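You operate a simulated robot arm through the tools that you are given. There is no shell and no other tool.

Carry out the task below with a simulated two-armed robot. There is one attempt and no reset: what you move stays moved.

## Task
Balance the blue spool against 5 ohm on the bridge board.
Fine: spool into its holder before the brown peg goes to ON; white rocker on, probe left where the meter showed 0; brown peg back at REST, rocker off; no orange flag; grey pegs left as they are. All other pegs, plugs, probes, cells, spools, bulbs and markers stay put. Where these are worked on the way, their far stop is far enough and under half their travel is too little: white rocker.

It is judged by the outcome, as a careful person would: the job done as asked, and still so three seconds after it is handed in. It fails if anything else is knocked over, pushed out of place, dropped, spilled or broken.

## Robot
Two 7-joint arms with two-finger parallel grippers on one trunk that stands fixed in place. Base frame: the origin is at the foot of the trunk, x ahead of it, y to its left, z up. Readings come in m, degrees, newtons and seconds.
The left shoulder is at [0.05, 0.209, 1.171], the right one opposite. With the tool pointing down near the work surface each hand reaches from about 0.1 to 0.9 m from the base axis, measured 20 degrees to its own side. Payload 4.4 kg a hand.
Tool frame (each hand has its own): the origin (TCP) lies between the finger pads and is the grasp point; the fingertips stand 0.023 m ahead of it; z points along the fingers, y is the line along which they close. The gripper opens to 0.094 m. The fingers are 0.038 m wide and 0.01 m thick; the gripper's body (0.054 by 0.096 m) begins 0.039 m behind the TCP.
Orientation is that of the tool frame in the base frame, as [roll, pitch, yaw] about the fixed x, y, z axes, in that order (R = Rz(yaw) Ry(pitch) Rx(roll)). With the fingers straight down and closing along the base's y, the tool's x points along the base's -x, its y along +y and its z along -z.

## Interface
- The arms move only by the tool nudge_tool. It takes "left_plan", "right_plan" or both (then of equal length, played together; a hand with none holds still); each is a list of rows, each a list of 7 numbers: the shift along the base's x, y, z in m, then the turn, a rotation vector about the base's x, y, z in degrees, then the finger opening in m, from 0 to 0.094. In form: [[tx, ty, tz, ax, ay, az, jaw], ...]. A call has 1 to 20 rows; each row shifts and turns the commanded pose from where the row before left it. Each row takes 0.2 s and may step no farther than 0.05 m and 8.6 degrees from the row before; otherwise, or with a gripper value out of range, the whole call is refused. Where a pose cannot be reached the arm comes as near as it can. A force on the tool above 90 N (or 10 N above the force at the start of the call, whichever is more), or a blocked arm, ends the call early, and 0.2 s more pass. Each finger travels about 0.108 m/s and halts on what it meets, pressing with about 21 N; the grip force reading is that of the motor and also rises with nothing between the fingers. The clock runs only during rows and for 0.2 s after the last one: add rows that do not move to give the fingers time. It gives the time, the measured TCP pose, the force on the tool (base axes), the opening and the grip force at its end, in the units of the frame above (readings bear some noise), with the torque about the TCP (base axes, N m) and any sound that the robot's microphone picked up.
- Cameras (640 x 400 px; columns grow to the right, rows downward): "scene" is now at [0.1437, 0.0528, 1.3546]; the picture's right is [0.59, -0.81, 0.00], its down [-0.37, -0.27, -0.89] and it looks along [0.72, 0.52, -0.46] (base axes); focal length 313 px, centre (320, 200). "left" rides on the left gripper at [0.086, -0.016, -0.074] in its tool frame; the picture's right is [0.18, 0.98, 0.00], its down [-0.58, 0.11, -0.81] and it looks along [-0.79, 0.15, 0.59] (tool axes); focal length 243 px, centre (320, 200). "right" rides on the right gripper at [0.086, 0.016, -0.075] in its tool frame; the picture's right is [-0.18, 0.98, 0.00], its down [-0.58, -0.11, -0.81] and it looks along [-0.79, -0.15, 0.59] (tool axes); focal length 243 px, centre (320, 200). There is no depth. A picture from a camera that has moved, and an enlarged one, comes with that camera's place and axes in the base frame and with its lens.
- grab_frame(camera): a new picture of that camera. The clock stands still meanwhile.
- slide_trunk(by): slides the trunk up (or, below 0, down) by that many m; the arms and the scene camera ride with it, the base frame stays. It gives what a move gives, with no picture.
- pan_tilt(pan, tilt): turns the head with the scene camera to pan (to the left, within 80 degrees either way) and tilt (down, from -29 to 69), counted from straight ahead of the robot. It gives what a move gives.
- enlarge(camera, box): a new picture of the part [left, top, right, bottom] of that camera's present view, enlarged. The clock stands still meanwhile.
- close_job(): hands the job in; it is judged then, once.

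Places have to be worked out from the pictures, the camera data and where the tool is seen. Open the grippers and draw the arms clear of the work before you hand the job in, unless the task says otherwise.

The tools are called as name(argument=value, ...) on one line, values as JSON. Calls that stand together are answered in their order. nudge_tool: Moves the arms, as the interface text tells. Its arguments: {"type":"object","properties":{"left_plan":{"type":"array"},"right_plan":{"type":"array"}},"required":[]} The other tools are called the same way: slide_trunk (by) slides the trunk up or down; pan_tilt (pan, tilt) turns the head that bears the scene camera; grab_frame (camera) takes a picture; enlarge (camera, box) takes an enlarged picture of a part of a camera's view; close_job () hands the job in.

At the start:

```text
time: 0.0
left_position: [0.3773, 0.4512, 1.1525]
left_tool_rot: [-180.0, -0.1, -179.9]
left_wrist_force: [-0.9, -0.3, -0.7]
left_wrist_torque: [0.0, -0.02, 0.0]
left_width: 0.0939
left_gripper_force: 0.1
right_position: [0.5115, 0.0039, 1.1019]
right_tool_rot: [-180.0, 0.0, -179.9]
right_wrist_force: [-0.2, 0.5, 0.3]
right_wrist_torque: [0.0, 0.01, -0.01]
right_width: 0.0938
right_gripper_force: 0.0
trunk travel left (down, up): [-0.25, 0.313]
head pan, tilt: [35.9, 27.5]
```

scene: 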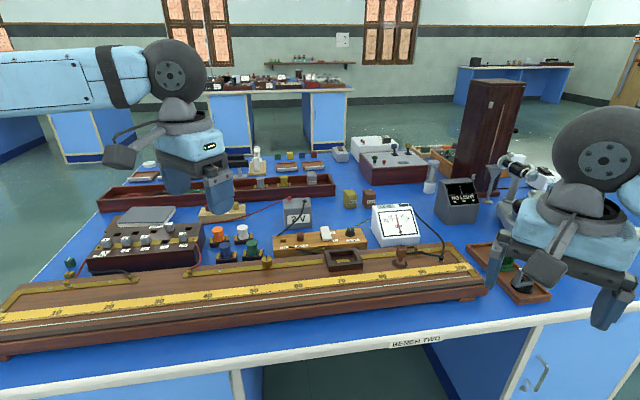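
right: 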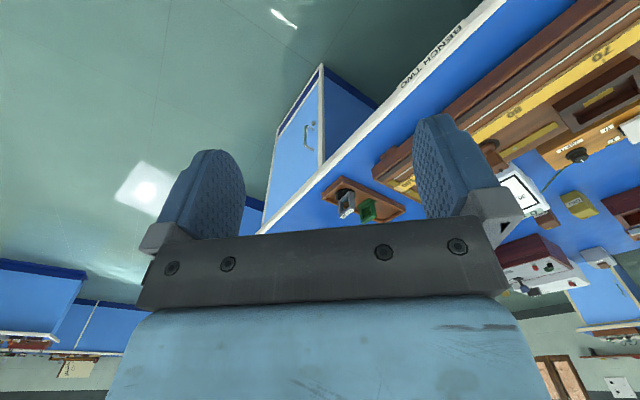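
left: 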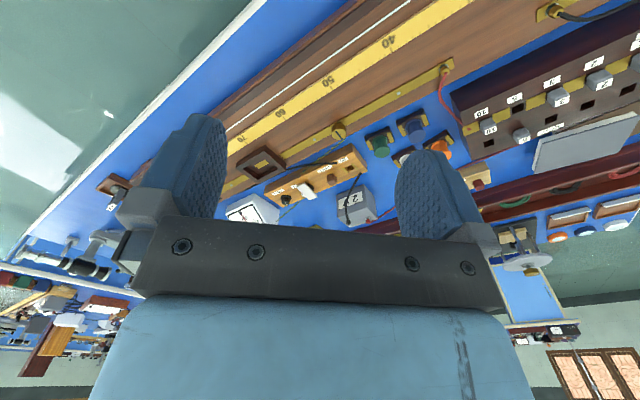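

The opening pictures show a slide-wire bridge board with a peg box, spools, a switch block and a meter. I'll enlarge parts of the scene view to identify each one.

enlarge(camera="scene", box=[0, 180, 240, 340])

enlarge(camera="scene", box=[200, 180, 360, 290])

enlarge(camera="scene", box=[320, 170, 560, 310])

```text
2.50 times, centred on (120, 260) of scene
camera zoom: at [0.1437, 0.0528, 1.3546], right [0.59, -0.81, 0.0], down [-0.37, -0.27, -0.89], along [0.72, 0.52, -0.46], focal length 782 px, centre (820, 50)
```

zoom: 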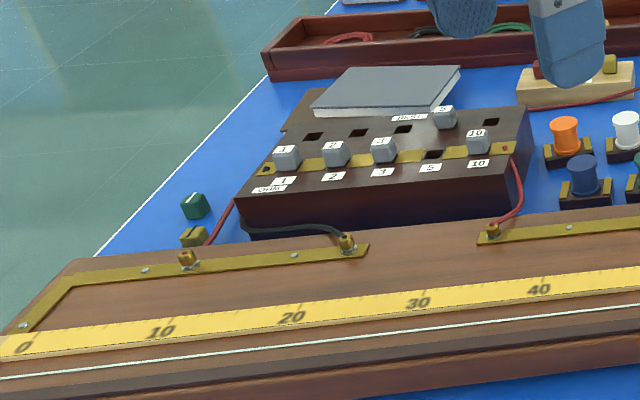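

```text
3.64 times, centred on (280, 235) of scene
camera zoom: at [0.1437, 0.0528, 1.3546], right [0.59, -0.81, 0.0], down [-0.37, -0.27, -0.89], along [0.72, 0.52, -0.46], focal length 1138 px, centre (466, 73)
```

zoom: 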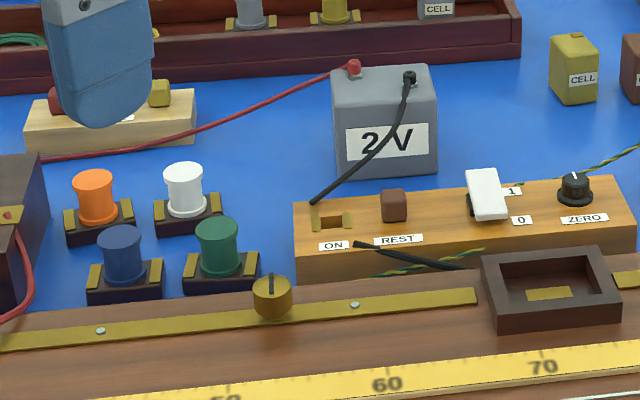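

```text
2.67 times, centred on (440, 240) of scene
camera zoom: at [0.1437, 0.0528, 1.3546], right [0.59, -0.81, 0.0], down [-0.37, -0.27, -0.89], along [0.72, 0.52, -0.46], focal length 835 px, centre (0, 93)
```

zoom: 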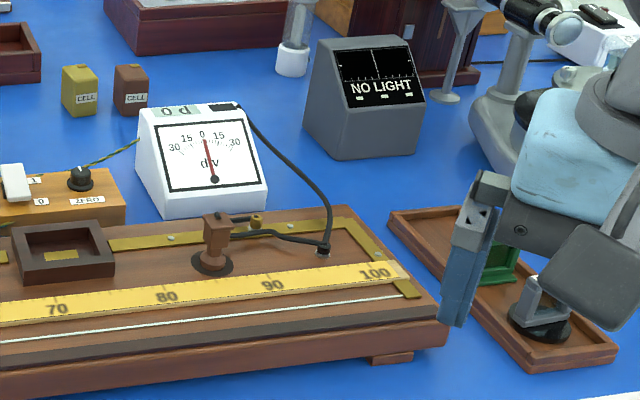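

The spools, holder, key block and meter can be told apart now. I'll look closer at the meter, the holder, the spools and the probe.

enlarge(camera="scene", box=[365, 200, 429, 250])

enlarge(camera="scene", box=[380, 235, 460, 285])

enlarge(camera="scene", box=[205, 215, 285, 275])

enlarge(camera="scene", box=[270, 215, 370, 277])

enlarge(camera="left", box=[200, 0, 480, 220])

```text
8.00 times, centred on (397, 225) of scene
camera zoom: at [0.1437, 0.0528, 1.3546], right [0.59, -0.81, 0.0], down [-0.37, -0.27, -0.89], along [0.72, 0.52, -0.46], focal length 2504 px, centre (-296, 0)
```

zoom: 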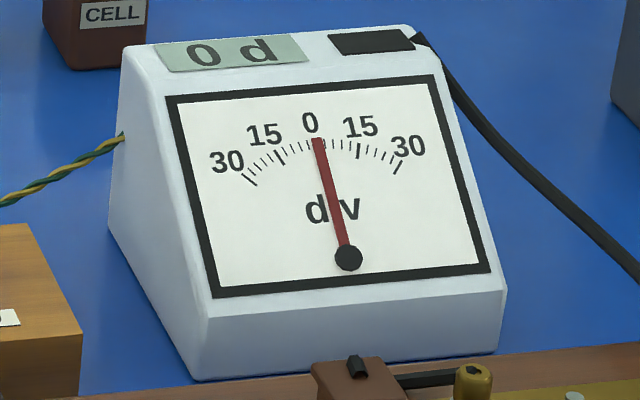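

```text
8.00 times, centred on (420, 260) of scene
camera zoom: at [0.1437, 0.0528, 1.3546], right [0.59, -0.81, 0.0], down [-0.37, -0.27, -0.89], along [0.72, 0.52, -0.46], focal length 2504 px, centre (-480, -280)
```

zoom: 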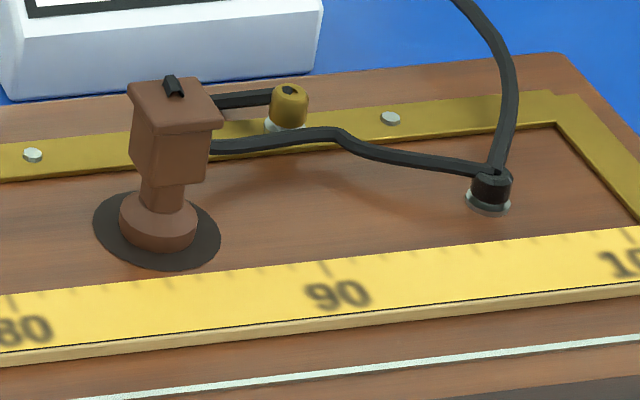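

```text
6.67 times, centred on (245, 245) of scene
camera zoom: at [0.1437, 0.0528, 1.3546], right [0.59, -0.81, 0.0], down [-0.37, -0.27, -0.89], along [0.72, 0.52, -0.46], focal length 2086 px, centre (820, -100)
```

zoom: 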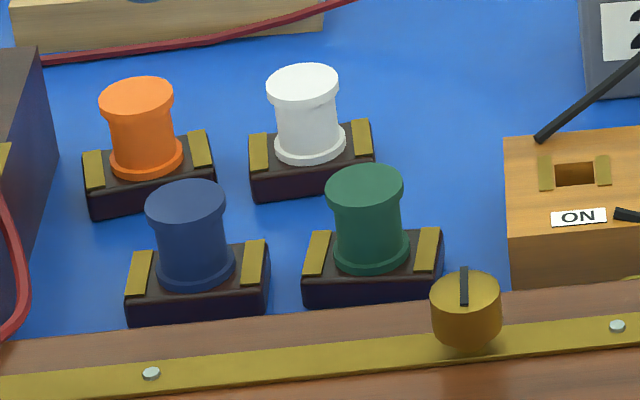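

```text
6.40 times, centred on (320, 246) of scene
camera zoom: at [0.1437, 0.0528, 1.3546], right [0.59, -0.81, 0.0], down [-0.37, -0.27, -0.89], along [0.72, 0.52, -0.46], focal length 2003 px, centre (320, -94)
```

zoom: 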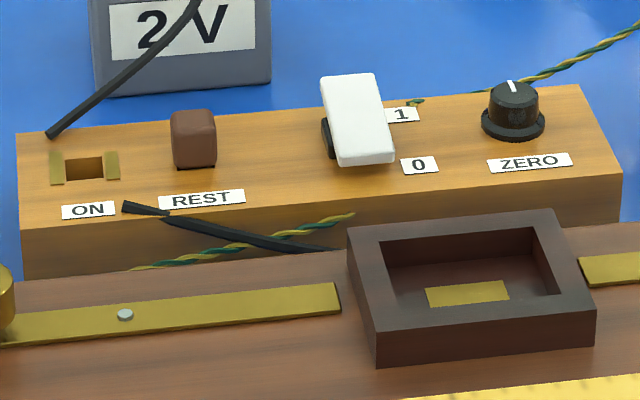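

```text
1.82 times, centred on (340, 110) of left
camera zoom: at [0.2908, 0.4343, 1.2262], right [-0.18, 0.98, 0.0], down [0.58, 0.11, 0.81], along [0.79, 0.15, -0.59], focal length 441 px, centre (284, 364)
```

zoom: 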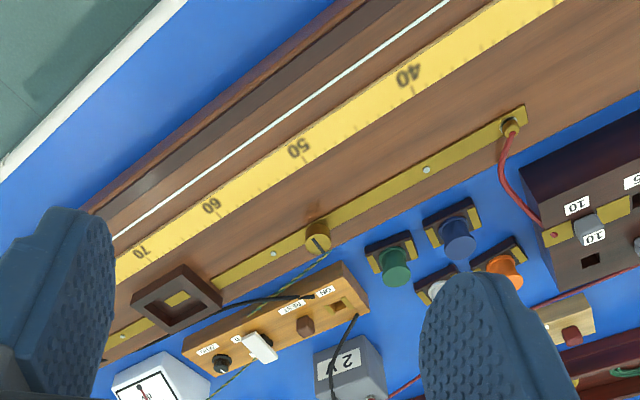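

The board seems to run at about 45°, from roughly (0.13, 0.84) to (0.84, 0.13), with its top near z 0.85. I'll swing the left hand over the blue spool with its jaws turned parallel to the board, and move the right hand out of the way.

nudge_tool(left_plan=[[0.02, 0.025, 0, 0, 0, 7.5, 0.094], [0.03, 0.03, 0, 0, 0, 7.5, 0.094], [0.03, 0.03, 0, 0, 0, 7.5, 0.094], [0.03, 0.03, 0, 0, 0, 7.5, 0.094], [0.03, 0.03, -0.01, 0, 0, 7.5, 0.094], [0.0, 0.0, 0, 0, 0, 7.5, 0.094], [0, 0, 0, 0, 0, 0, 0.094]], right_plan=[[-0.02, -0.04, 0, 0, 0, 0, 0.094], [-0.02, -0.04, 0, 0, 0, 0, 0.094], [-0.02, -0.04, 0, 0, 0, 0, 0.094], [-0.02, -0.04, 0, 0, 0, 0, 0.094], [-0.02, -0.03, 0, 0, 0, 0, 0.094], [0, 0, 0, 0, 0, 0, 0.094], [0, 0, 0, 0, 0, 0, 0.094]])

```text
time: 1.6
left_position: [0.5174, 0.5954, 1.1414]
left_tool_rot: [179.9, 0.1, -134.9]
left_wrist_force: [-0.5, 0.0, -0.3]
left_wrist_torque: [0.0, 0.0, -0.01]
left_width: 0.094
left_gripper_force: 0.2
right_position: [0.4103, -0.1856, 1.1018]
right_tool_rot: [-180.0, 0.0, 180.0]
right_wrist_force: [0.0, 0.0, 1.0]
right_wrist_torque: [-0.03, 0.0, -0.01]
right_width: 0.0942
right_gripper_force: 0.1
trunk travel left (down, up): [-0.25, 0.313]
head pan, tilt: [35.9, 27.5]
```

The left hand is at (0.517, 0.595, 1.141) with the yaw turned by 45°. I'll take fresh pictures from the scene and left cameras.

grab_frame(camera="left")

grab_frame(camera="scene")

```text
taken
camera left: at [0.4682, 0.5227, 1.2157], right [-0.83, 0.56, 0.0], down [0.33, 0.49, 0.81], along [0.45, 0.67, -0.59], focal length 243 px, centre (320, 200)
```

left: 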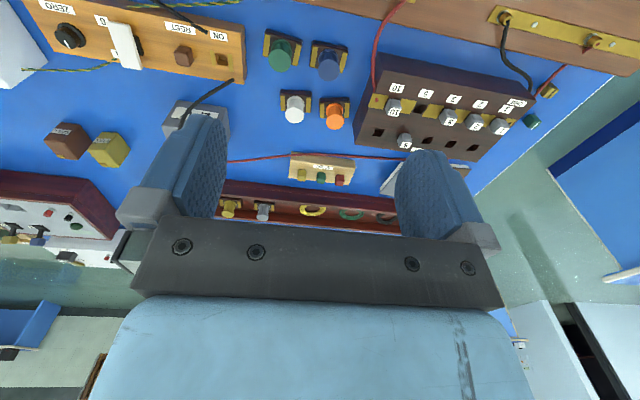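

```text
taken
camera scene: at [0.1439, 0.0527, 1.3545], right [0.59, -0.81, 0.0], down [-0.37, -0.27, -0.89], along [0.72, 0.52, -0.46], focal length 313 px, centre (320, 200)
```

scene: 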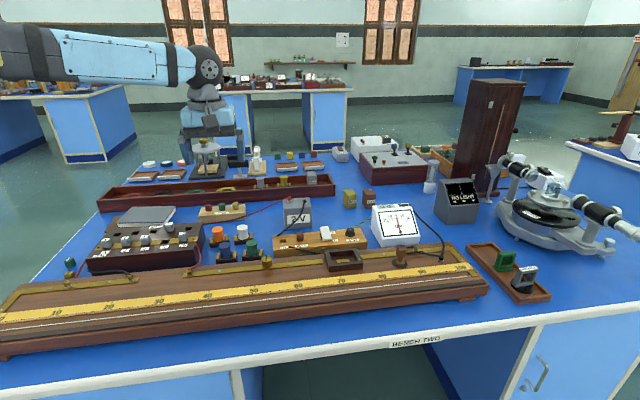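

The spools, block and peg box all show in the left view. I'll enlarge matching parts of both cameras so I can triangulate positions.

enlarge(camera="left", box=[240, 0, 400, 130])

enlarge(camera="left", box=[20, 0, 260, 150])

enlarge(camera="scene", box=[205, 220, 285, 270])

enlarge(camera="scene", box=[268, 218, 372, 283])

```text
3.08 times, centred on (320, 65) of left
camera zoom: at [0.4682, 0.5227, 1.2157], right [-0.83, 0.56, 0.0], down [0.33, 0.49, 0.81], along [0.45, 0.67, -0.59], focal length 746 px, centre (320, 615)
```

zoom: 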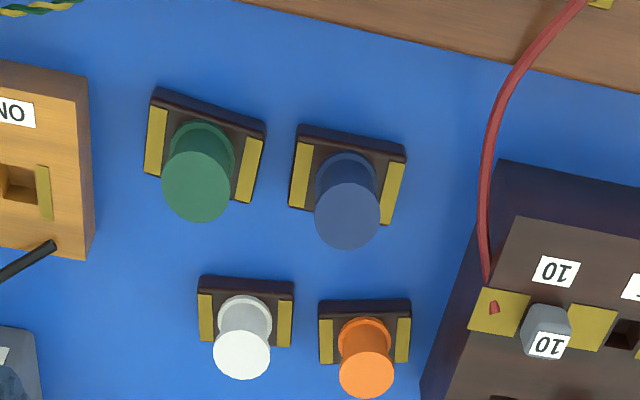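

```text
2.67 times, centred on (140, 75) of left
camera zoom: at [0.4682, 0.5227, 1.2157], right [-0.83, 0.56, 0.0], down [0.33, 0.49, 0.81], along [0.45, 0.67, -0.59], focal length 647 px, centre (800, 533)
```

zoom: 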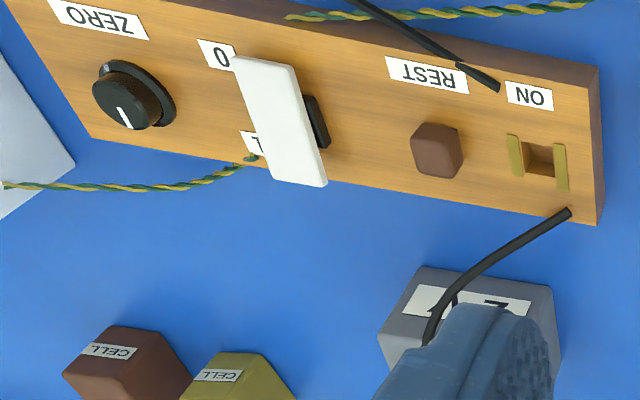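

```text
8.00 times, centred on (245, 245) of scene
camera zoom: at [0.1439, 0.0527, 1.3545], right [0.59, -0.81, 0.0], down [-0.37, -0.27, -0.89], along [0.72, 0.52, -0.46], focal length 2504 px, centre (920, -160)
```

zoom: 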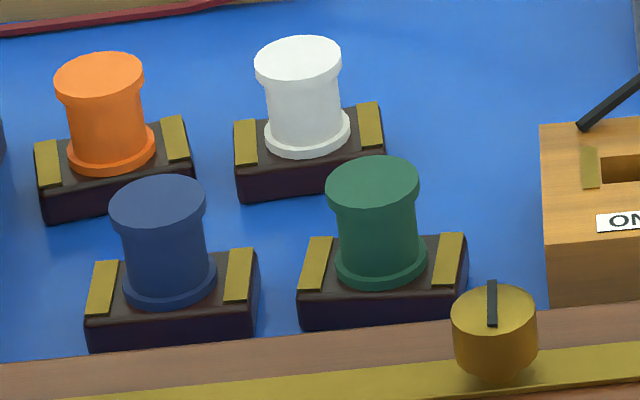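

```text
6.15 times, centred on (320, 250) of scene
camera zoom: at [0.1439, 0.0527, 1.3545], right [0.59, -0.81, 0.0], down [-0.37, -0.27, -0.89], along [0.72, 0.52, -0.46], focal length 1926 px, centre (320, -111)
```

zoom: 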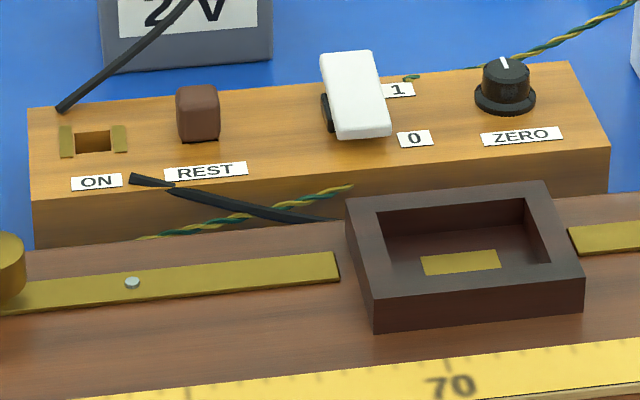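

Triangulating puts the blue spool's top near (0.557, 0.674, 0.851) and the bench at z≈0.803, with the spool base parallel to the board. I'll lower the left hand to a hover above it and check the alignment.

nudge_tool(left_plan=[[0.008, 0.016, -0.036, 0, 0, 0, 0.07], [0.008, 0.016, -0.036, 0, 0, 0, 0.07], [0.008, 0.016, -0.036, 0, 0, 0, 0.07], [0.008, 0.016, -0.036, 0, 0, 0, 0.07], [0.0076, 0.0146, -0.037, 0, 0, 0, 0.07], [0, 0, 0, 0, 0, 0, 0.07]])

```text
time: 3.0
left_position: [0.5547, 0.6732, 0.9619]
left_tool_rot: [-180.0, 0.1, -135.0]
left_wrist_force: [-0.7, -1.1, 0.3]
left_wrist_torque: [0.0, -0.03, -0.01]
left_width: 0.0699
left_gripper_force: 0.1
right_position: [0.4093, -0.1858, 1.1023]
right_tool_rot: [180.0, -0.1, -180.0]
right_wrist_force: [-0.5, -0.3, -0.6]
right_wrist_torque: [0.01, 0.0, 0.01]
right_width: 0.0942
right_gripper_force: 0.1
trunk travel left (down, up): [-0.25, 0.313]
head pan, tilt: [35.9, 27.5]
```

The hand is hovering at z 0.962. I'll check the alignment from the wrist camera and from the scene.

grab_frame(camera="left")

enlarge(camera="scene", box=[165, 160, 325, 270])

```text
taken
camera left: at [0.5053, 0.6012, 1.0355], right [-0.83, 0.56, 0.0], down [0.33, 0.49, 0.81], along [0.46, 0.67, -0.59], focal length 243 px, centre (320, 200)
```

left: 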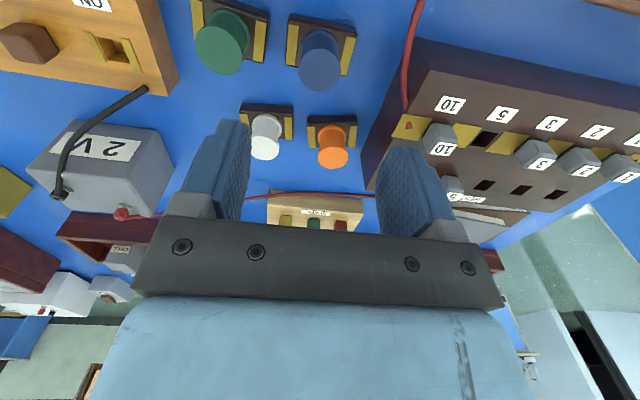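

```text
3.64 times, centred on (245, 215) of scene
camera zoom: at [0.1431, 0.0522, 1.3547], right [0.59, -0.81, 0.0], down [-0.37, -0.27, -0.89], along [0.72, 0.52, -0.46], focal length 1138 px, centre (593, 146)
```

zoom: 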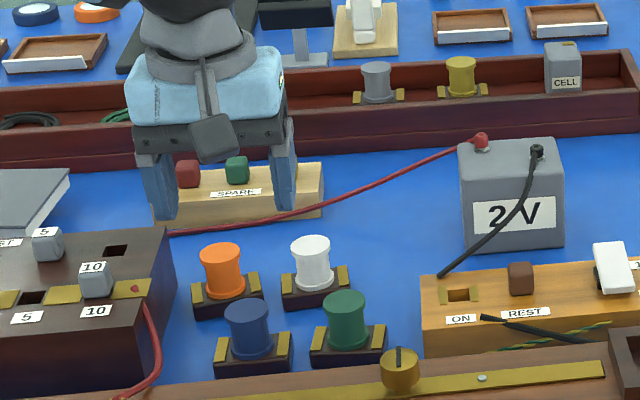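

The blue spool lies almost directly under the hand. I'll enlarge to measure the small remaining offset.

enlarge(camera="left", box=[260, 0, 380, 75])

enlarge(camera="left", box=[270, 30, 370, 110])

```text
5.33 times, centred on (320, 38) of left
camera zoom: at [0.5053, 0.6012, 1.0355], right [-0.83, 0.56, 0.0], down [0.33, 0.49, 0.81], along [0.46, 0.67, -0.59], focal length 1294 px, centre (320, 1067)
```

zoom: 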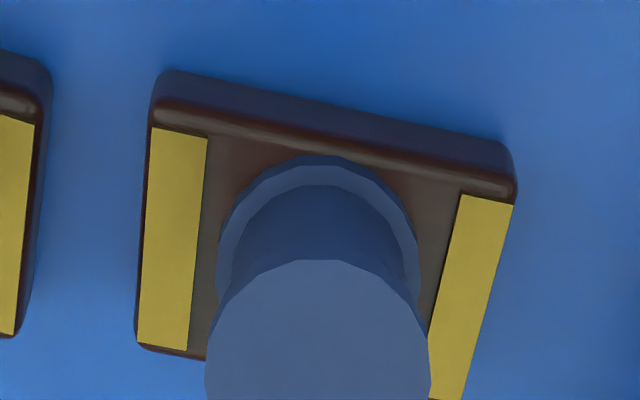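

```text
5.00 times, centred on (320, 70) of left
camera zoom: at [0.5053, 0.6012, 1.0355], right [-0.83, 0.56, 0.0], down [0.33, 0.49, 0.81], along [0.46, 0.67, -0.59], focal length 1213 px, centre (320, 850)
```

zoom: 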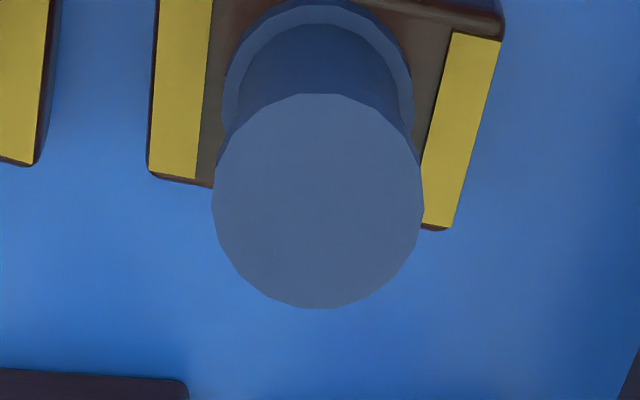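

The spool top measures (0.556, 0.6745), about 1.5 mm from the hand's axis, and its base lies at exactly 45°. I'll go down until the fingertips are just above the base block, still open.

nudge_tool(left_plan=[[0.0013, 0.0013, -0.035, 0, 0, 0, 0.06], [0, 0, -0.035, 0, 0, 0, 0.06], [0, 0, -0.03, 0, 0, 0, 0.06], [0, 0, -0.01, 0, 0, 0, 0.06], [0, 0, 0, 0, 0, 0, 0.06]])

enlarge(camera="scene", box=[190, 200, 290, 270])

grab_frame(camera="left")

```text
time: 4.2
left_position: [0.5573, 0.675, 0.8502]
left_tool_rot: [179.9, 0.0, -135.0]
left_wrist_force: [0.1, 0.1, 0.7]
left_wrist_torque: [-0.04, 0.01, 0.01]
left_width: 0.06
left_gripper_force: 0.0
right_position: [0.4108, -0.1854, 1.1028]
right_tool_rot: [-179.9, 0.1, 180.0]
right_wrist_force: [0.1, 0.1, -0.5]
right_wrist_torque: [-0.04, 0.02, -0.01]
right_width: 0.0939
right_gripper_force: 0.1
trunk travel left (down, up): [-0.25, 0.313]
head pan, tilt: [35.9, 27.5]
```

```text
5.71 times, centred on (240, 235) of scene
camera zoom: at [0.1437, 0.0529, 1.3546], right [0.59, -0.81, 0.0], down [-0.37, -0.27, -0.89], along [0.72, 0.52, -0.46], focal length 1788 px, centre (777, 0)
```

zoom: 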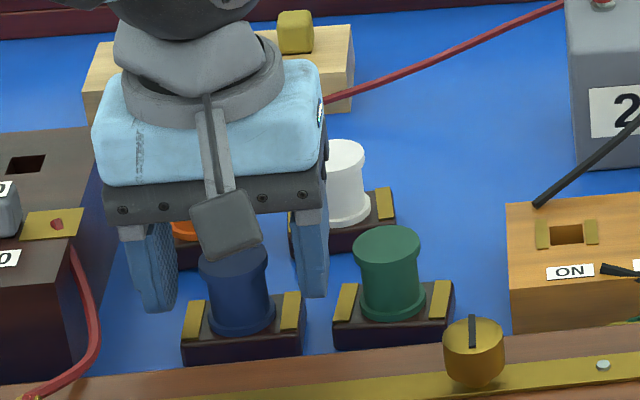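

```text
taken
camera left: at [0.5082, 0.6028, 0.925], right [-0.83, 0.56, 0.0], down [0.33, 0.49, 0.81], along [0.46, 0.67, -0.59], focal length 243 px, centre (320, 200)
```

left: 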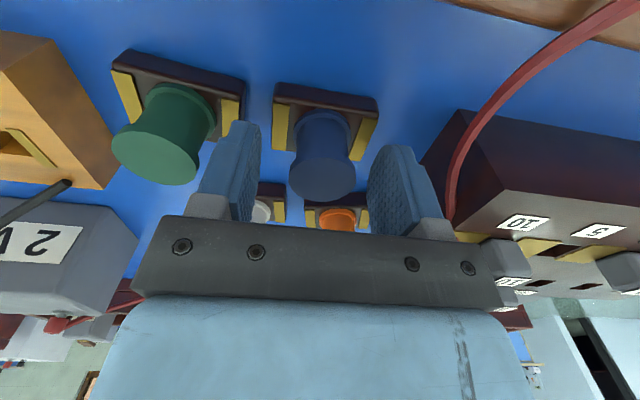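

The spool sits centred between the fingers, with the tips just above its base. I'll close on it.

nudge_tool(left_plan=[[-0.0008, -0.0002, 0, 0, 0, 0, 0.045], [0, 0, 0, 0, 0, 0, 0.03], [0, 0, 0, 0, 0, 0, 0.02], [0, 0, 0, 0, 0, 0, 0.02]])

grab_frame(camera="left")

```text
time: 5.2
left_position: [0.5565, 0.6744, 0.8503]
left_tool_rot: [-180.0, 0.1, -134.9]
left_wrist_force: [0.1, 0.1, 0.8]
left_wrist_torque: [-0.05, -0.01, -0.01]
left_width: 0.0312
left_gripper_force: 20.8
right_position: [0.4113, -0.1858, 1.1021]
right_tool_rot: [179.9, 0.1, -180.0]
right_wrist_force: [-0.4, 1.4, -0.3]
right_wrist_torque: [0.01, -0.01, -0.03]
right_width: 0.0941
right_gripper_force: 0.0
trunk travel left (down, up): [-0.25, 0.313]
head pan, tilt: [35.9, 27.5]
```

```text
taken
camera left: at [0.5075, 0.6024, 0.9252], right [-0.83, 0.56, 0.0], down [0.33, 0.49, 0.81], along [0.46, 0.67, -0.59], focal length 243 px, centre (320, 200)
```

left: 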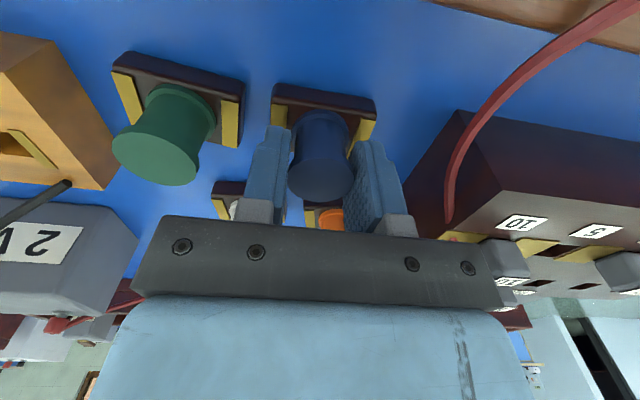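

The spool is held, with the jaws stopped at 31 mm and 21 N. I'll lift it straight up and check that it came with the hand.

nudge_tool(left_plan=[[0, 0, 0.01, 0, 0, 0, 0.02], [0, 0, 0.03, 0, 0, 0, 0.02], [0, 0, 0.04, 0, 0, 0, 0.02], [0, 0, 0.04, 0, 0, 0, 0.02], [0, 0, 0, 0, 0, 0, 0.02]])

enlarge(camera="scene", box=[165, 150, 325, 270])

```text
time: 6.4
left_position: [0.5567, 0.6737, 0.9701]
left_tool_rot: [180.0, -0.1, -135.0]
left_wrist_force: [0.9, 0.6, -1.7]
left_wrist_torque: [0.01, 0.02, 0.0]
left_width: 0.0315
left_gripper_force: 21.1
right_position: [0.4105, -0.1858, 1.1021]
right_tool_rot: [179.9, -0.1, -179.9]
right_wrist_force: [-0.5, -0.2, 0.6]
right_wrist_torque: [-0.03, 0.01, -0.01]
right_width: 0.094
right_gripper_force: 0.0
trunk travel left (down, up): [-0.25, 0.313]
head pan, tilt: [35.9, 27.5]
```

```text
3.33 times, centred on (245, 210) of scene
camera zoom: at [0.1442, 0.0535, 1.3544], right [0.59, -0.81, 0.0], down [-0.37, -0.27, -0.89], along [0.72, 0.52, -0.46], focal length 1043 px, centre (570, 167)
```

zoom: 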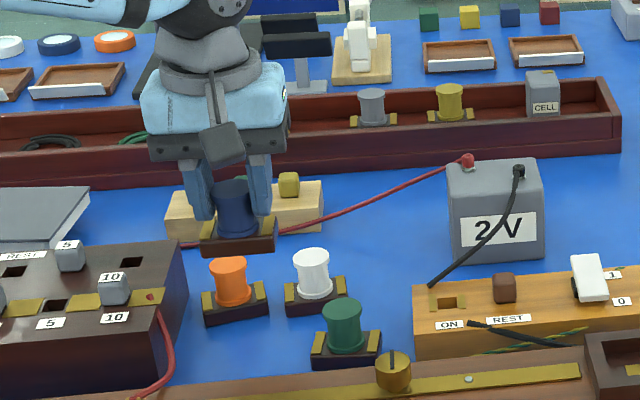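

The spool lifted cleanly. I'll carry it to about 0.1 m short of the holder, on its 0 side, so the wrist camera can measure the holder without the spool in the way.

nudge_tool(left_plan=[[0.0094, -0.0384, 0.003, 0, 0, 0, 0.02], [0.0094, -0.0384, 0.003, 0, 0, 0, 0.02], [0.0094, -0.0384, 0.003, 0, 0, 0, 0.02], [0.0094, -0.0384, 0.003, 0, 0, 0, 0.02], [0.0094, -0.0384, 0.003, 0, 0, 0, 0.02], [0.0094, -0.0384, 0, 0, 0, 0, 0.02], [0, 0, 0, 0, 0, 0, 0.02]])

grab_frame(camera="left")

grab_frame(camera="scene")

```text
time: 8.0
left_position: [0.6131, 0.4446, 0.9866]
left_tool_rot: [-179.9, 0.0, -135.1]
left_wrist_force: [-0.1, 0.0, -0.6]
left_wrist_torque: [-0.02, -0.01, 0.02]
left_width: 0.0311
left_gripper_force: 21.1
right_position: [0.4092, -0.1854, 1.1024]
right_tool_rot: [180.0, -0.1, -180.0]
right_wrist_force: [-0.7, 0.6, 0.2]
right_wrist_torque: [-0.04, -0.01, -0.03]
right_width: 0.0938
right_gripper_force: 0.1
trunk travel left (down, up): [-0.25, 0.313]
head pan, tilt: [35.9, 27.5]
```

```text
taken
camera left: at [0.5644, 0.3725, 1.0607], right [-0.83, 0.56, 0.0], down [0.33, 0.49, 0.81], along [0.46, 0.66, -0.59], focal length 243 px, centre (320, 200)
```

left: 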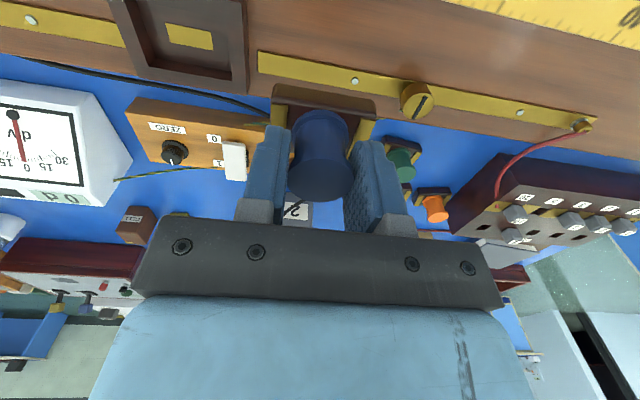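

```text
taken
camera scene: at [0.1434, 0.0536, 1.3546], right [0.59, -0.81, 0.0], down [-0.37, -0.27, -0.89], along [0.72, 0.52, -0.46], focal length 313 px, centre (320, 200)
```

scene: 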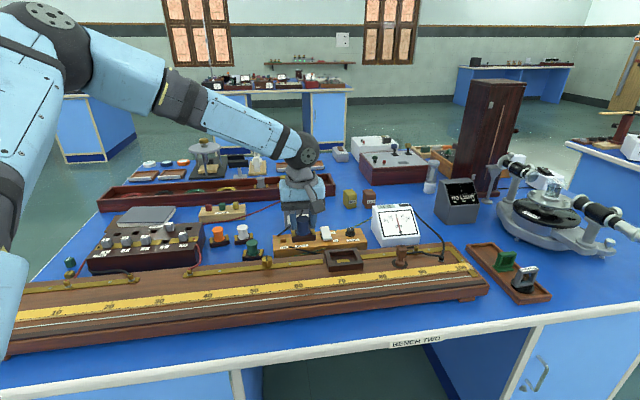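

The holder's near edge is cut off at the top of the picture. I'll draw back 5–6 cm toward the robot so the whole holder shows.

nudge_tool(left_plan=[[-0.03, -0.03, 0, 0, 0, 0, 0.02], [-0.02, -0.02, 0, 0, 0, 0, 0.02], [0, 0, 0, 0, 0, 0, 0.02]])

enlarge(camera="left", box=[90, 0, 290, 125])

enlarge(camera="scene", box=[320, 240, 368, 280])

```text
time: 8.8
left_position: [0.5646, 0.3946, 0.9866]
left_tool_rot: [-180.0, 0.0, -135.0]
left_wrist_force: [-0.9, 0.4, -0.4]
left_wrist_torque: [0.01, 0.02, -0.02]
left_width: 0.0313
left_gripper_force: 21.0
right_position: [0.4104, -0.1847, 1.1019]
right_tool_rot: [180.0, 0.0, -180.0]
right_wrist_force: [0.7, -0.2, 0.1]
right_wrist_torque: [0.02, 0.01, 0.01]
right_width: 0.0941
right_gripper_force: 0.1
trunk travel left (down, up): [-0.25, 0.313]
head pan, tilt: [35.9, 27.5]
```

```text
3.20 times, centred on (190, 62) of left
camera zoom: at [0.5144, 0.3221, 1.0606], right [-0.83, 0.56, 0.0], down [0.33, 0.49, 0.81], along [0.46, 0.67, -0.59], focal length 776 px, centre (736, 640)
```

zoom: 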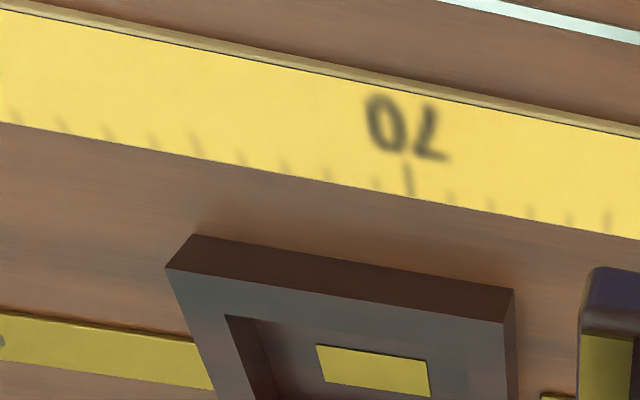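

```text
10.00 times, centred on (344, 260) of scene
camera zoom: at [0.1437, 0.053, 1.3545], right [0.59, -0.81, 0.0], down [-0.37, -0.27, -0.89], along [0.72, 0.52, -0.46], focal length 3130 px, centre (80, -400)
```

zoom: 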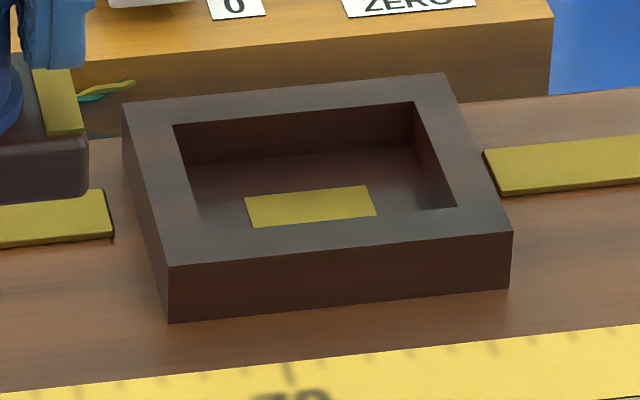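

I can see the near half of the holder. I'll enlarge the area lower in the picture to get its other corners.

enlarge(camera="left", box=[110, 60, 270, 160])

```text
4.00 times, centred on (190, 110) of left
camera zoom: at [0.5144, 0.3221, 1.0606], right [-0.83, 0.56, 0.0], down [0.33, 0.49, 0.81], along [0.46, 0.67, -0.59], focal length 970 px, centre (840, 560)
```

zoom: 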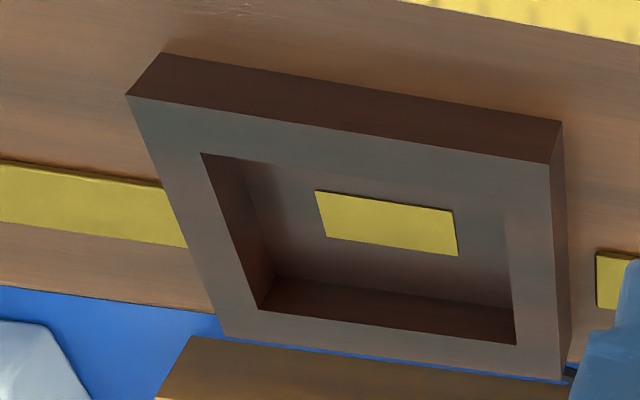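

The holder's outside is about 86×66 mm, centred near (0.690, 0.379) with its rim at z≈0.864. Its inside is about 63×43 mm, and the spool base is about 55×32 mm. I'll hover the spool over it and check from both cameras.

nudge_tool(left_plan=[[0.0313, -0.0039, -0.005, 0, 0, 0, 0.02], [0.0313, -0.0039, -0.01, 0, 0, 0, 0.02], [0.0313, -0.0039, -0.01, 0, 0, 0, 0.02], [0.0313, -0.0039, -0.01, 0, 0, 0, 0.02], [0, 0, 0, 0, 0, 0, 0.02]])

grab_frame(camera="left")

enlarge(camera="scene", box=[290, 190, 402, 280])

```text
time: 10.0
left_position: [0.6882, 0.3785, 0.9513]
left_tool_rot: [-180.0, 0.0, -135.0]
left_wrist_force: [-0.6, -0.3, -1.9]
left_wrist_torque: [-0.02, -0.03, 0.01]
left_width: 0.0311
left_gripper_force: 21.0
right_position: [0.4096, -0.1866, 1.1021]
right_tool_rot: [-179.9, -0.1, 180.0]
right_wrist_force: [-0.4, -0.4, -0.3]
right_wrist_torque: [0.02, -0.04, -0.02]
right_width: 0.0939
right_gripper_force: 0.0
trunk travel left (down, up): [-0.25, 0.313]
head pan, tilt: [35.9, 27.5]
```

```text
taken
camera left: at [0.6389, 0.3069, 1.0256], right [-0.82, 0.57, 0.0], down [0.33, 0.49, 0.81], along [0.46, 0.67, -0.59], focal length 243 px, centre (320, 200)
```

left: 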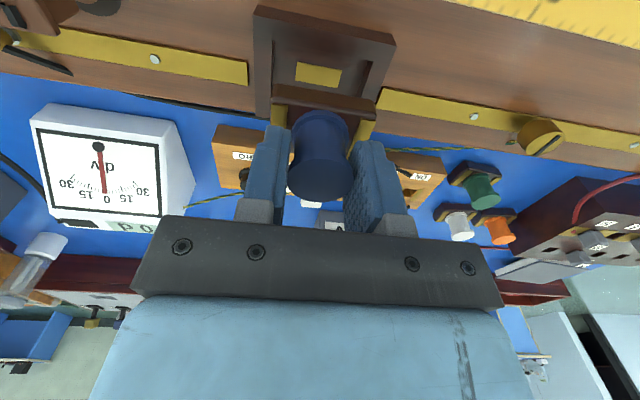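

```text
4.44 times, centred on (346, 235) of scene
camera zoom: at [0.1431, 0.0528, 1.3547], right [0.59, -0.81, 0.0], down [-0.37, -0.27, -0.89], along [0.72, 0.52, -0.46], focal length 1391 px, centre (204, 44)
```

zoom: 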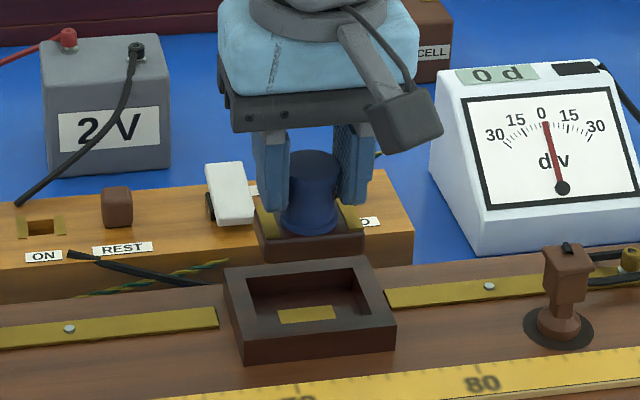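

The spool looks centred from side to side above the holder. I'll enlarge the wrist view to check the alignment in the other direction.

enlarge(camera="left", box=[240, 0, 410, 110])

```text
3.64 times, centred on (325, 55) of left
camera zoom: at [0.6389, 0.3069, 1.0256], right [-0.82, 0.57, 0.0], down [0.33, 0.49, 0.81], along [0.46, 0.67, -0.59], focal length 882 px, centre (302, 727)
```

zoom: 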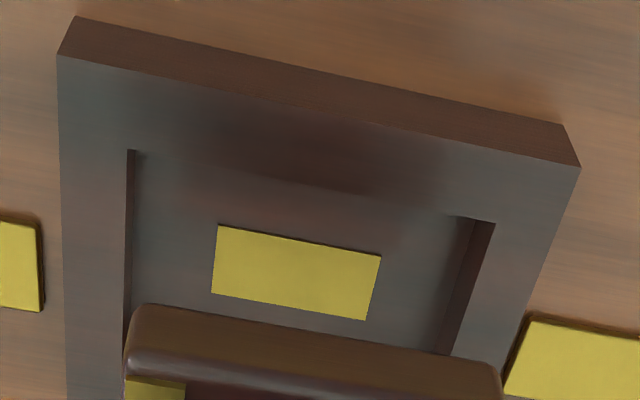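

The base needs only about (+2, +0.7) mm to be centred. I'll apply that and lower the spool to rim height, then check before going in.

nudge_tool(left_plan=[[0.002, 0.0007, -0.015, 0, 0, 0, 0.02], [0, 0, -0.015, 0, 0, 0, 0.02], [0, 0, -0.006, 0, 0, 0, 0.02], [0, 0, 0, 0, 0, 0, 0.02]])

enlarge(camera="scene", box=[310, 210, 390, 280])

enlarge(camera="left", box=[240, 20, 410, 150])

```text
time: 11.0
left_position: [0.6916, 0.3798, 0.9165]
left_tool_rot: [180.0, 0.1, -135.0]
left_wrist_force: [0.0, 0.7, -0.2]
left_wrist_torque: [-0.03, 0.04, 0.01]
left_width: 0.0311
left_gripper_force: 21.1
right_position: [0.4098, -0.1851, 1.1021]
right_tool_rot: [180.0, 0.0, 180.0]
right_wrist_force: [0.3, 0.4, -0.3]
right_wrist_torque: [-0.02, -0.02, 0.01]
right_width: 0.094
right_gripper_force: 0.1
trunk travel left (down, up): [-0.25, 0.313]
head pan, tilt: [35.9, 27.5]
```

```text
5.71 times, centred on (350, 245) of scene
camera zoom: at [0.1438, 0.0529, 1.3546], right [0.59, -0.81, 0.0], down [-0.37, -0.27, -0.89], along [0.72, 0.52, -0.46], focal length 1788 px, centre (149, -57)
```

zoom: 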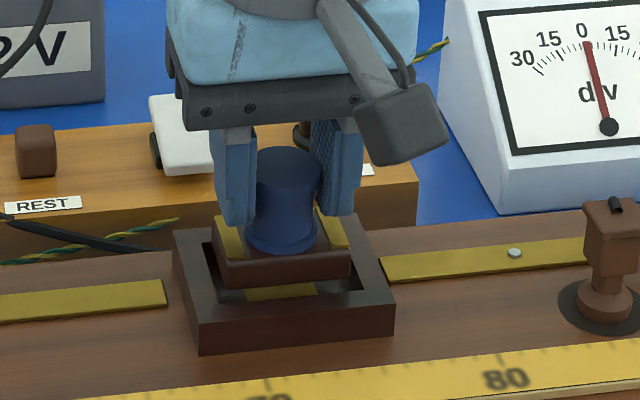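

```text
3.08 times, centred on (325, 85) of left
camera zoom: at [0.6413, 0.3076, 0.9891], right [-0.83, 0.56, 0.0], down [0.33, 0.49, 0.81], along [0.46, 0.67, -0.59], focal length 746 px, centre (305, 554)
```

zoom: 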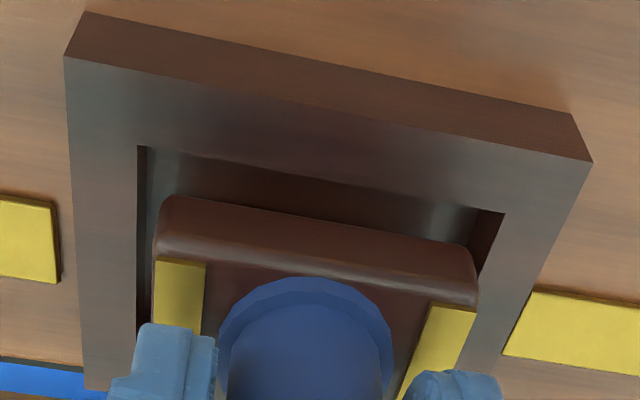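

The base lies within about 1 mm of the centre of the recess. I'll lower it in small steps and watch the force.

nudge_tool(left_plan=[[0, 0, -0.006, 0, 0, 0, 0.02], [0, 0, -0.004, 0, 0, 0, 0.02], [0, 0, -0.003, 0, 0, 0, 0.02], [0, 0, -0.002, 0, 0, 0, 0.02]])

enlarge(camera="scene", box=[310, 210, 390, 280])

```text
time: 12.0
left_position: [0.6857, 0.381, 0.9033]
left_tool_rot: [-180.0, 0.1, -135.0]
left_wrist_force: [3.6, -2.9, 0.9]
left_wrist_torque: [-0.07, -0.15, 0.0]
left_width: 0.0308
left_gripper_force: 20.6
left hand out of reach, approached as far as the arm can: row 2, 4
right_position: [0.4096, -0.1867, 1.1018]
right_tool_rot: [-180.0, 0.1, -180.0]
right_wrist_force: [-1.0, 0.4, 0.2]
right_wrist_torque: [-0.01, -0.01, -0.03]
right_width: 0.0939
right_gripper_force: 0.1
trunk travel left (down, up): [-0.25, 0.313]
head pan, tilt: [35.9, 27.5]
```

```text
5.71 times, centred on (350, 245) of scene
camera zoom: at [0.144, 0.0524, 1.3546], right [0.59, -0.81, 0.0], down [-0.37, -0.27, -0.89], along [0.72, 0.52, -0.46], focal length 1788 px, centre (149, -57)
```

zoom: 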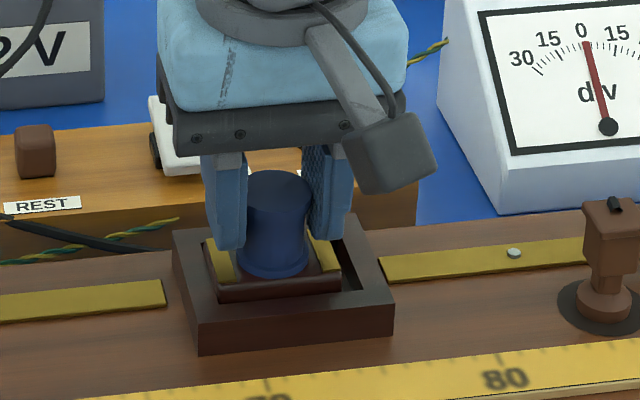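

The arm hit its reach limit near z 0.905 and drifted about 6 mm, so the base now rests against the 0-side wall. I'll lift back out of the recess, and then lower the trunk to give the arm more range.

nudge_tool(left_plan=[[0, 0, 0.005, 0, 0, 0, 0.02], [0, 0, 0.01, 0, 0, 0, 0.02], [0, 0, 0.015, 0, 0, 0, 0.02], [0, 0, 0.02, 0, 0, 0, 0.02], [0, 0, 0, 0, 0, 0, 0.02]])

grab_frame(camera="scene")

```text
time: 13.2
left_position: [0.6857, 0.3835, 0.9534]
left_tool_rot: [-179.9, 0.0, -135.0]
left_wrist_force: [-0.7, -0.1, -1.3]
left_wrist_torque: [0.01, -0.01, -0.01]
left_width: 0.0311
left_gripper_force: 20.8
right_position: [0.4099, -0.1858, 1.1034]
right_tool_rot: [180.0, 0.0, -180.0]
right_wrist_force: [-0.1, 0.1, -0.3]
right_wrist_torque: [0.01, 0.01, -0.04]
right_width: 0.094
right_gripper_force: 0.0
trunk travel left (down, up): [-0.25, 0.313]
head pan, tilt: [35.9, 27.5]
```

```text
taken
camera scene: at [0.1443, 0.053, 1.3545], right [0.59, -0.81, 0.0], down [-0.37, -0.27, -0.89], along [0.72, 0.52, -0.46], focal length 313 px, centre (320, 200)
```

scene: 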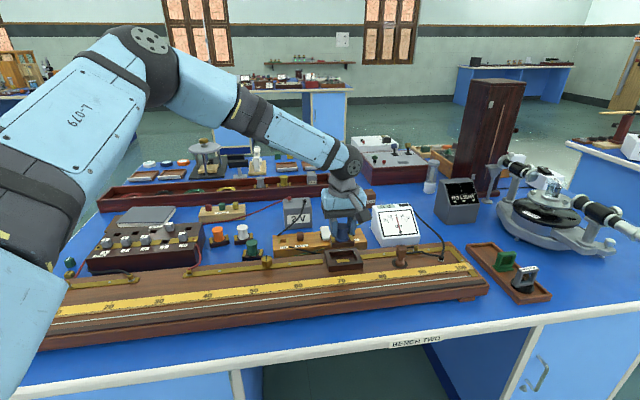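

The hand is clear of the recess again. I'll raise it 5 cm, re-centre it on the holder, and use the trunk slide for the descent, because that keeps the arm's joints unchanged.

nudge_tool(left_plan=[[0.0024, -0.002, 0.025, 0, 0, 0, 0.02], [0.0024, -0.002, 0.025, 0, 0, 0, 0.02], [0, 0, 0, 0, 0, 0, 0.02], [0, 0, 0, 0, 0, 0, 0.02]])

slide_trunk(by=-0.05)

```text
time: 14.2
left_position: [0.6906, 0.3769, 1.004]
left_tool_rot: [180.0, 0.1, -135.0]
left_wrist_force: [0.0, -0.3, -0.8]
left_wrist_torque: [0.0, -0.01, 0.02]
left_width: 0.0309
left_gripper_force: 21.4
right_position: [0.4099, -0.1854, 1.1015]
right_tool_rot: [-179.9, 0.0, -180.0]
right_wrist_force: [-0.6, -0.9, -0.9]
right_wrist_torque: [0.0, 0.02, 0.03]
right_width: 0.094
right_gripper_force: 0.1
trunk travel left (down, up): [-0.25, 0.313]
head pan, tilt: [35.9, 27.5]
```

```text
time: 15.1
left_position: [0.6909, 0.3771, 0.9529]
left_tool_rot: [-180.0, 0.0, -134.9]
left_wrist_force: [0.0, 0.5, -1.2]
left_wrist_torque: [0.06, -0.01, -0.03]
left_width: 0.0312
left_gripper_force: 20.0
right_position: [0.4097, -0.1854, 1.053]
right_tool_rot: [-180.0, 0.0, -179.9]
right_wrist_force: [-0.6, -0.9, -0.5]
right_wrist_torque: [0.02, -0.01, 0.04]
right_width: 0.0938
right_gripper_force: 0.1
trunk travel left (down, up): [-0.2, 0.363]
head pan, tilt: [35.9, 27.5]
```

The slide worked as a pure vertical move. I'll nudge y by 2 mm, drop to rim height, and compare again in the wrist view.

nudge_tool(left_plan=[[-0.0004, 0.002, -0.01, 0, 0, 0, 0.02], [0, 0, -0.015, 0, 0, 0, 0.02], [0, 0, -0.01, 0, 0, 0, 0.02], [0, 0, 0, 0, 0, 0, 0.02]])

enlarge(camera="left", box=[240, 20, 410, 150])

enlarge(camera="scene", box=[310, 170, 390, 240])

```text
time: 16.1
left_position: [0.6898, 0.3798, 0.919]
left_tool_rot: [-179.9, 0.0, -135.0]
left_wrist_force: [-0.3, -0.1, 0.3]
left_wrist_torque: [-0.02, -0.03, -0.01]
left_width: 0.0312
left_gripper_force: 20.7
right_position: [0.4097, -0.186, 1.0533]
right_tool_rot: [-180.0, 0.0, -180.0]
right_wrist_force: [0.5, 0.6, -0.2]
right_wrist_torque: [0.01, 0.02, -0.03]
right_width: 0.0939
right_gripper_force: 0.0
trunk travel left (down, up): [-0.2, 0.363]
head pan, tilt: [35.9, 27.5]
```

```text
3.08 times, centred on (325, 85) of left
camera zoom: at [0.641, 0.3079, 0.9928], right [-0.83, 0.56, 0.0], down [0.33, 0.49, 0.81], along [0.46, 0.67, -0.59], focal length 746 px, centre (305, 554)
```

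zoom: 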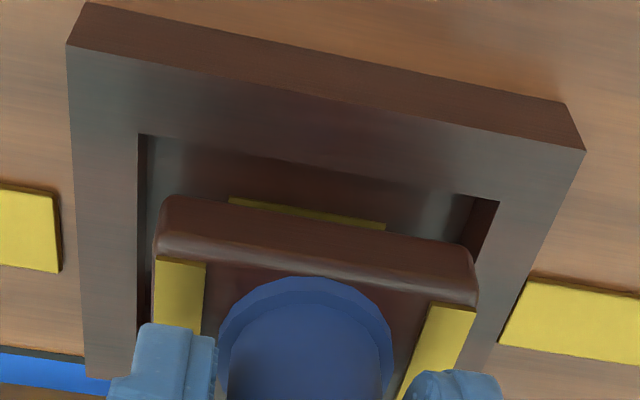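

```text
5.71 times, centred on (350, 205) of scene
camera zoom: at [0.1437, 0.0528, 1.3046], right [0.59, -0.81, 0.0], down [-0.37, -0.27, -0.89], along [0.72, 0.52, -0.46], focal length 1788 px, centre (149, 171)
```

zoom: 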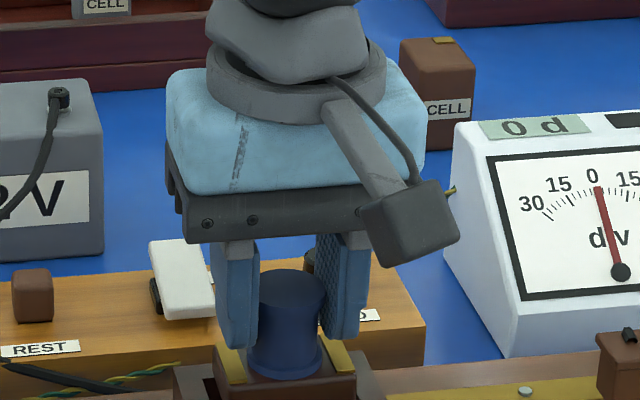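

The base is centred to within about 1 mm. I'll add a small correction and go down in small steps.

nudge_tool(left_plan=[[0.001, -0.0008, -0.006, 0, 0, 0, 0.02], [0, 0, -0.005, 0, 0, 0, 0.02], [0, 0, -0.004, 0, 0, 0, 0.02], [0, 0, -0.003, 0, 0, 0, 0.02], [0, 0, 0, 0, 0, 0, 0.02]])

enlarge(camera="scene", box=[310, 190, 390, 260])

enlarge(camera="left", box=[240, 20, 410, 150])

```text
time: 17.3
left_position: [0.69, 0.379, 0.9002]
left_tool_rot: [-180.0, 0.1, -135.0]
left_wrist_force: [0.1, 0.1, -1.5]
left_wrist_torque: [0.0, -0.02, 0.03]
left_width: 0.0311
left_gripper_force: 20.9
right_position: [0.4099, -0.1861, 1.0517]
right_tool_rot: [-179.9, 0.1, -179.9]
right_wrist_force: [0.9, 0.5, -0.1]
right_wrist_torque: [0.0, 0.01, -0.01]
right_width: 0.0939
right_gripper_force: 0.0
trunk travel left (down, up): [-0.2, 0.363]
head pan, tilt: [35.9, 27.5]
```

```text
5.71 times, centred on (350, 225) of scene
camera zoom: at [0.1438, 0.0528, 1.3046], right [0.59, -0.81, 0.0], down [-0.37, -0.27, -0.89], along [0.72, 0.52, -0.46], focal length 1788 px, centre (149, 57)
```

zoom: 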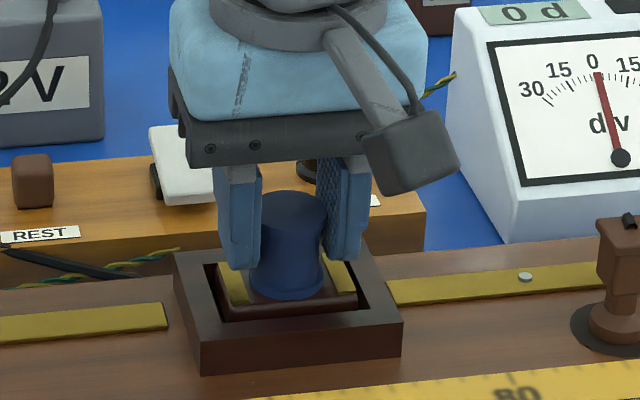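

```text
3.08 times, centred on (325, 85) of left
camera zoom: at [0.6423, 0.307, 0.9749], right [-0.83, 0.56, 0.0], down [0.33, 0.49, 0.81], along [0.46, 0.67, -0.59], focal length 746 px, centre (305, 554)
```

zoom: 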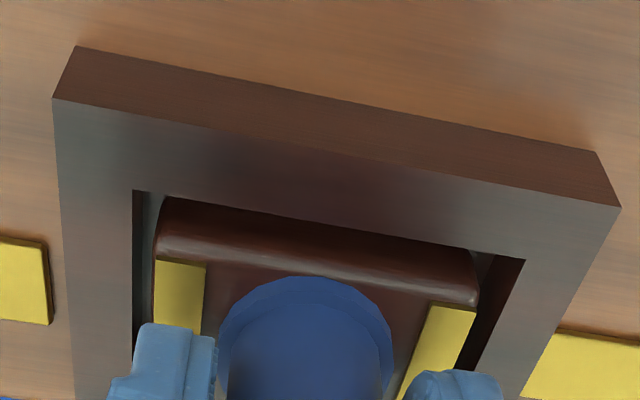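

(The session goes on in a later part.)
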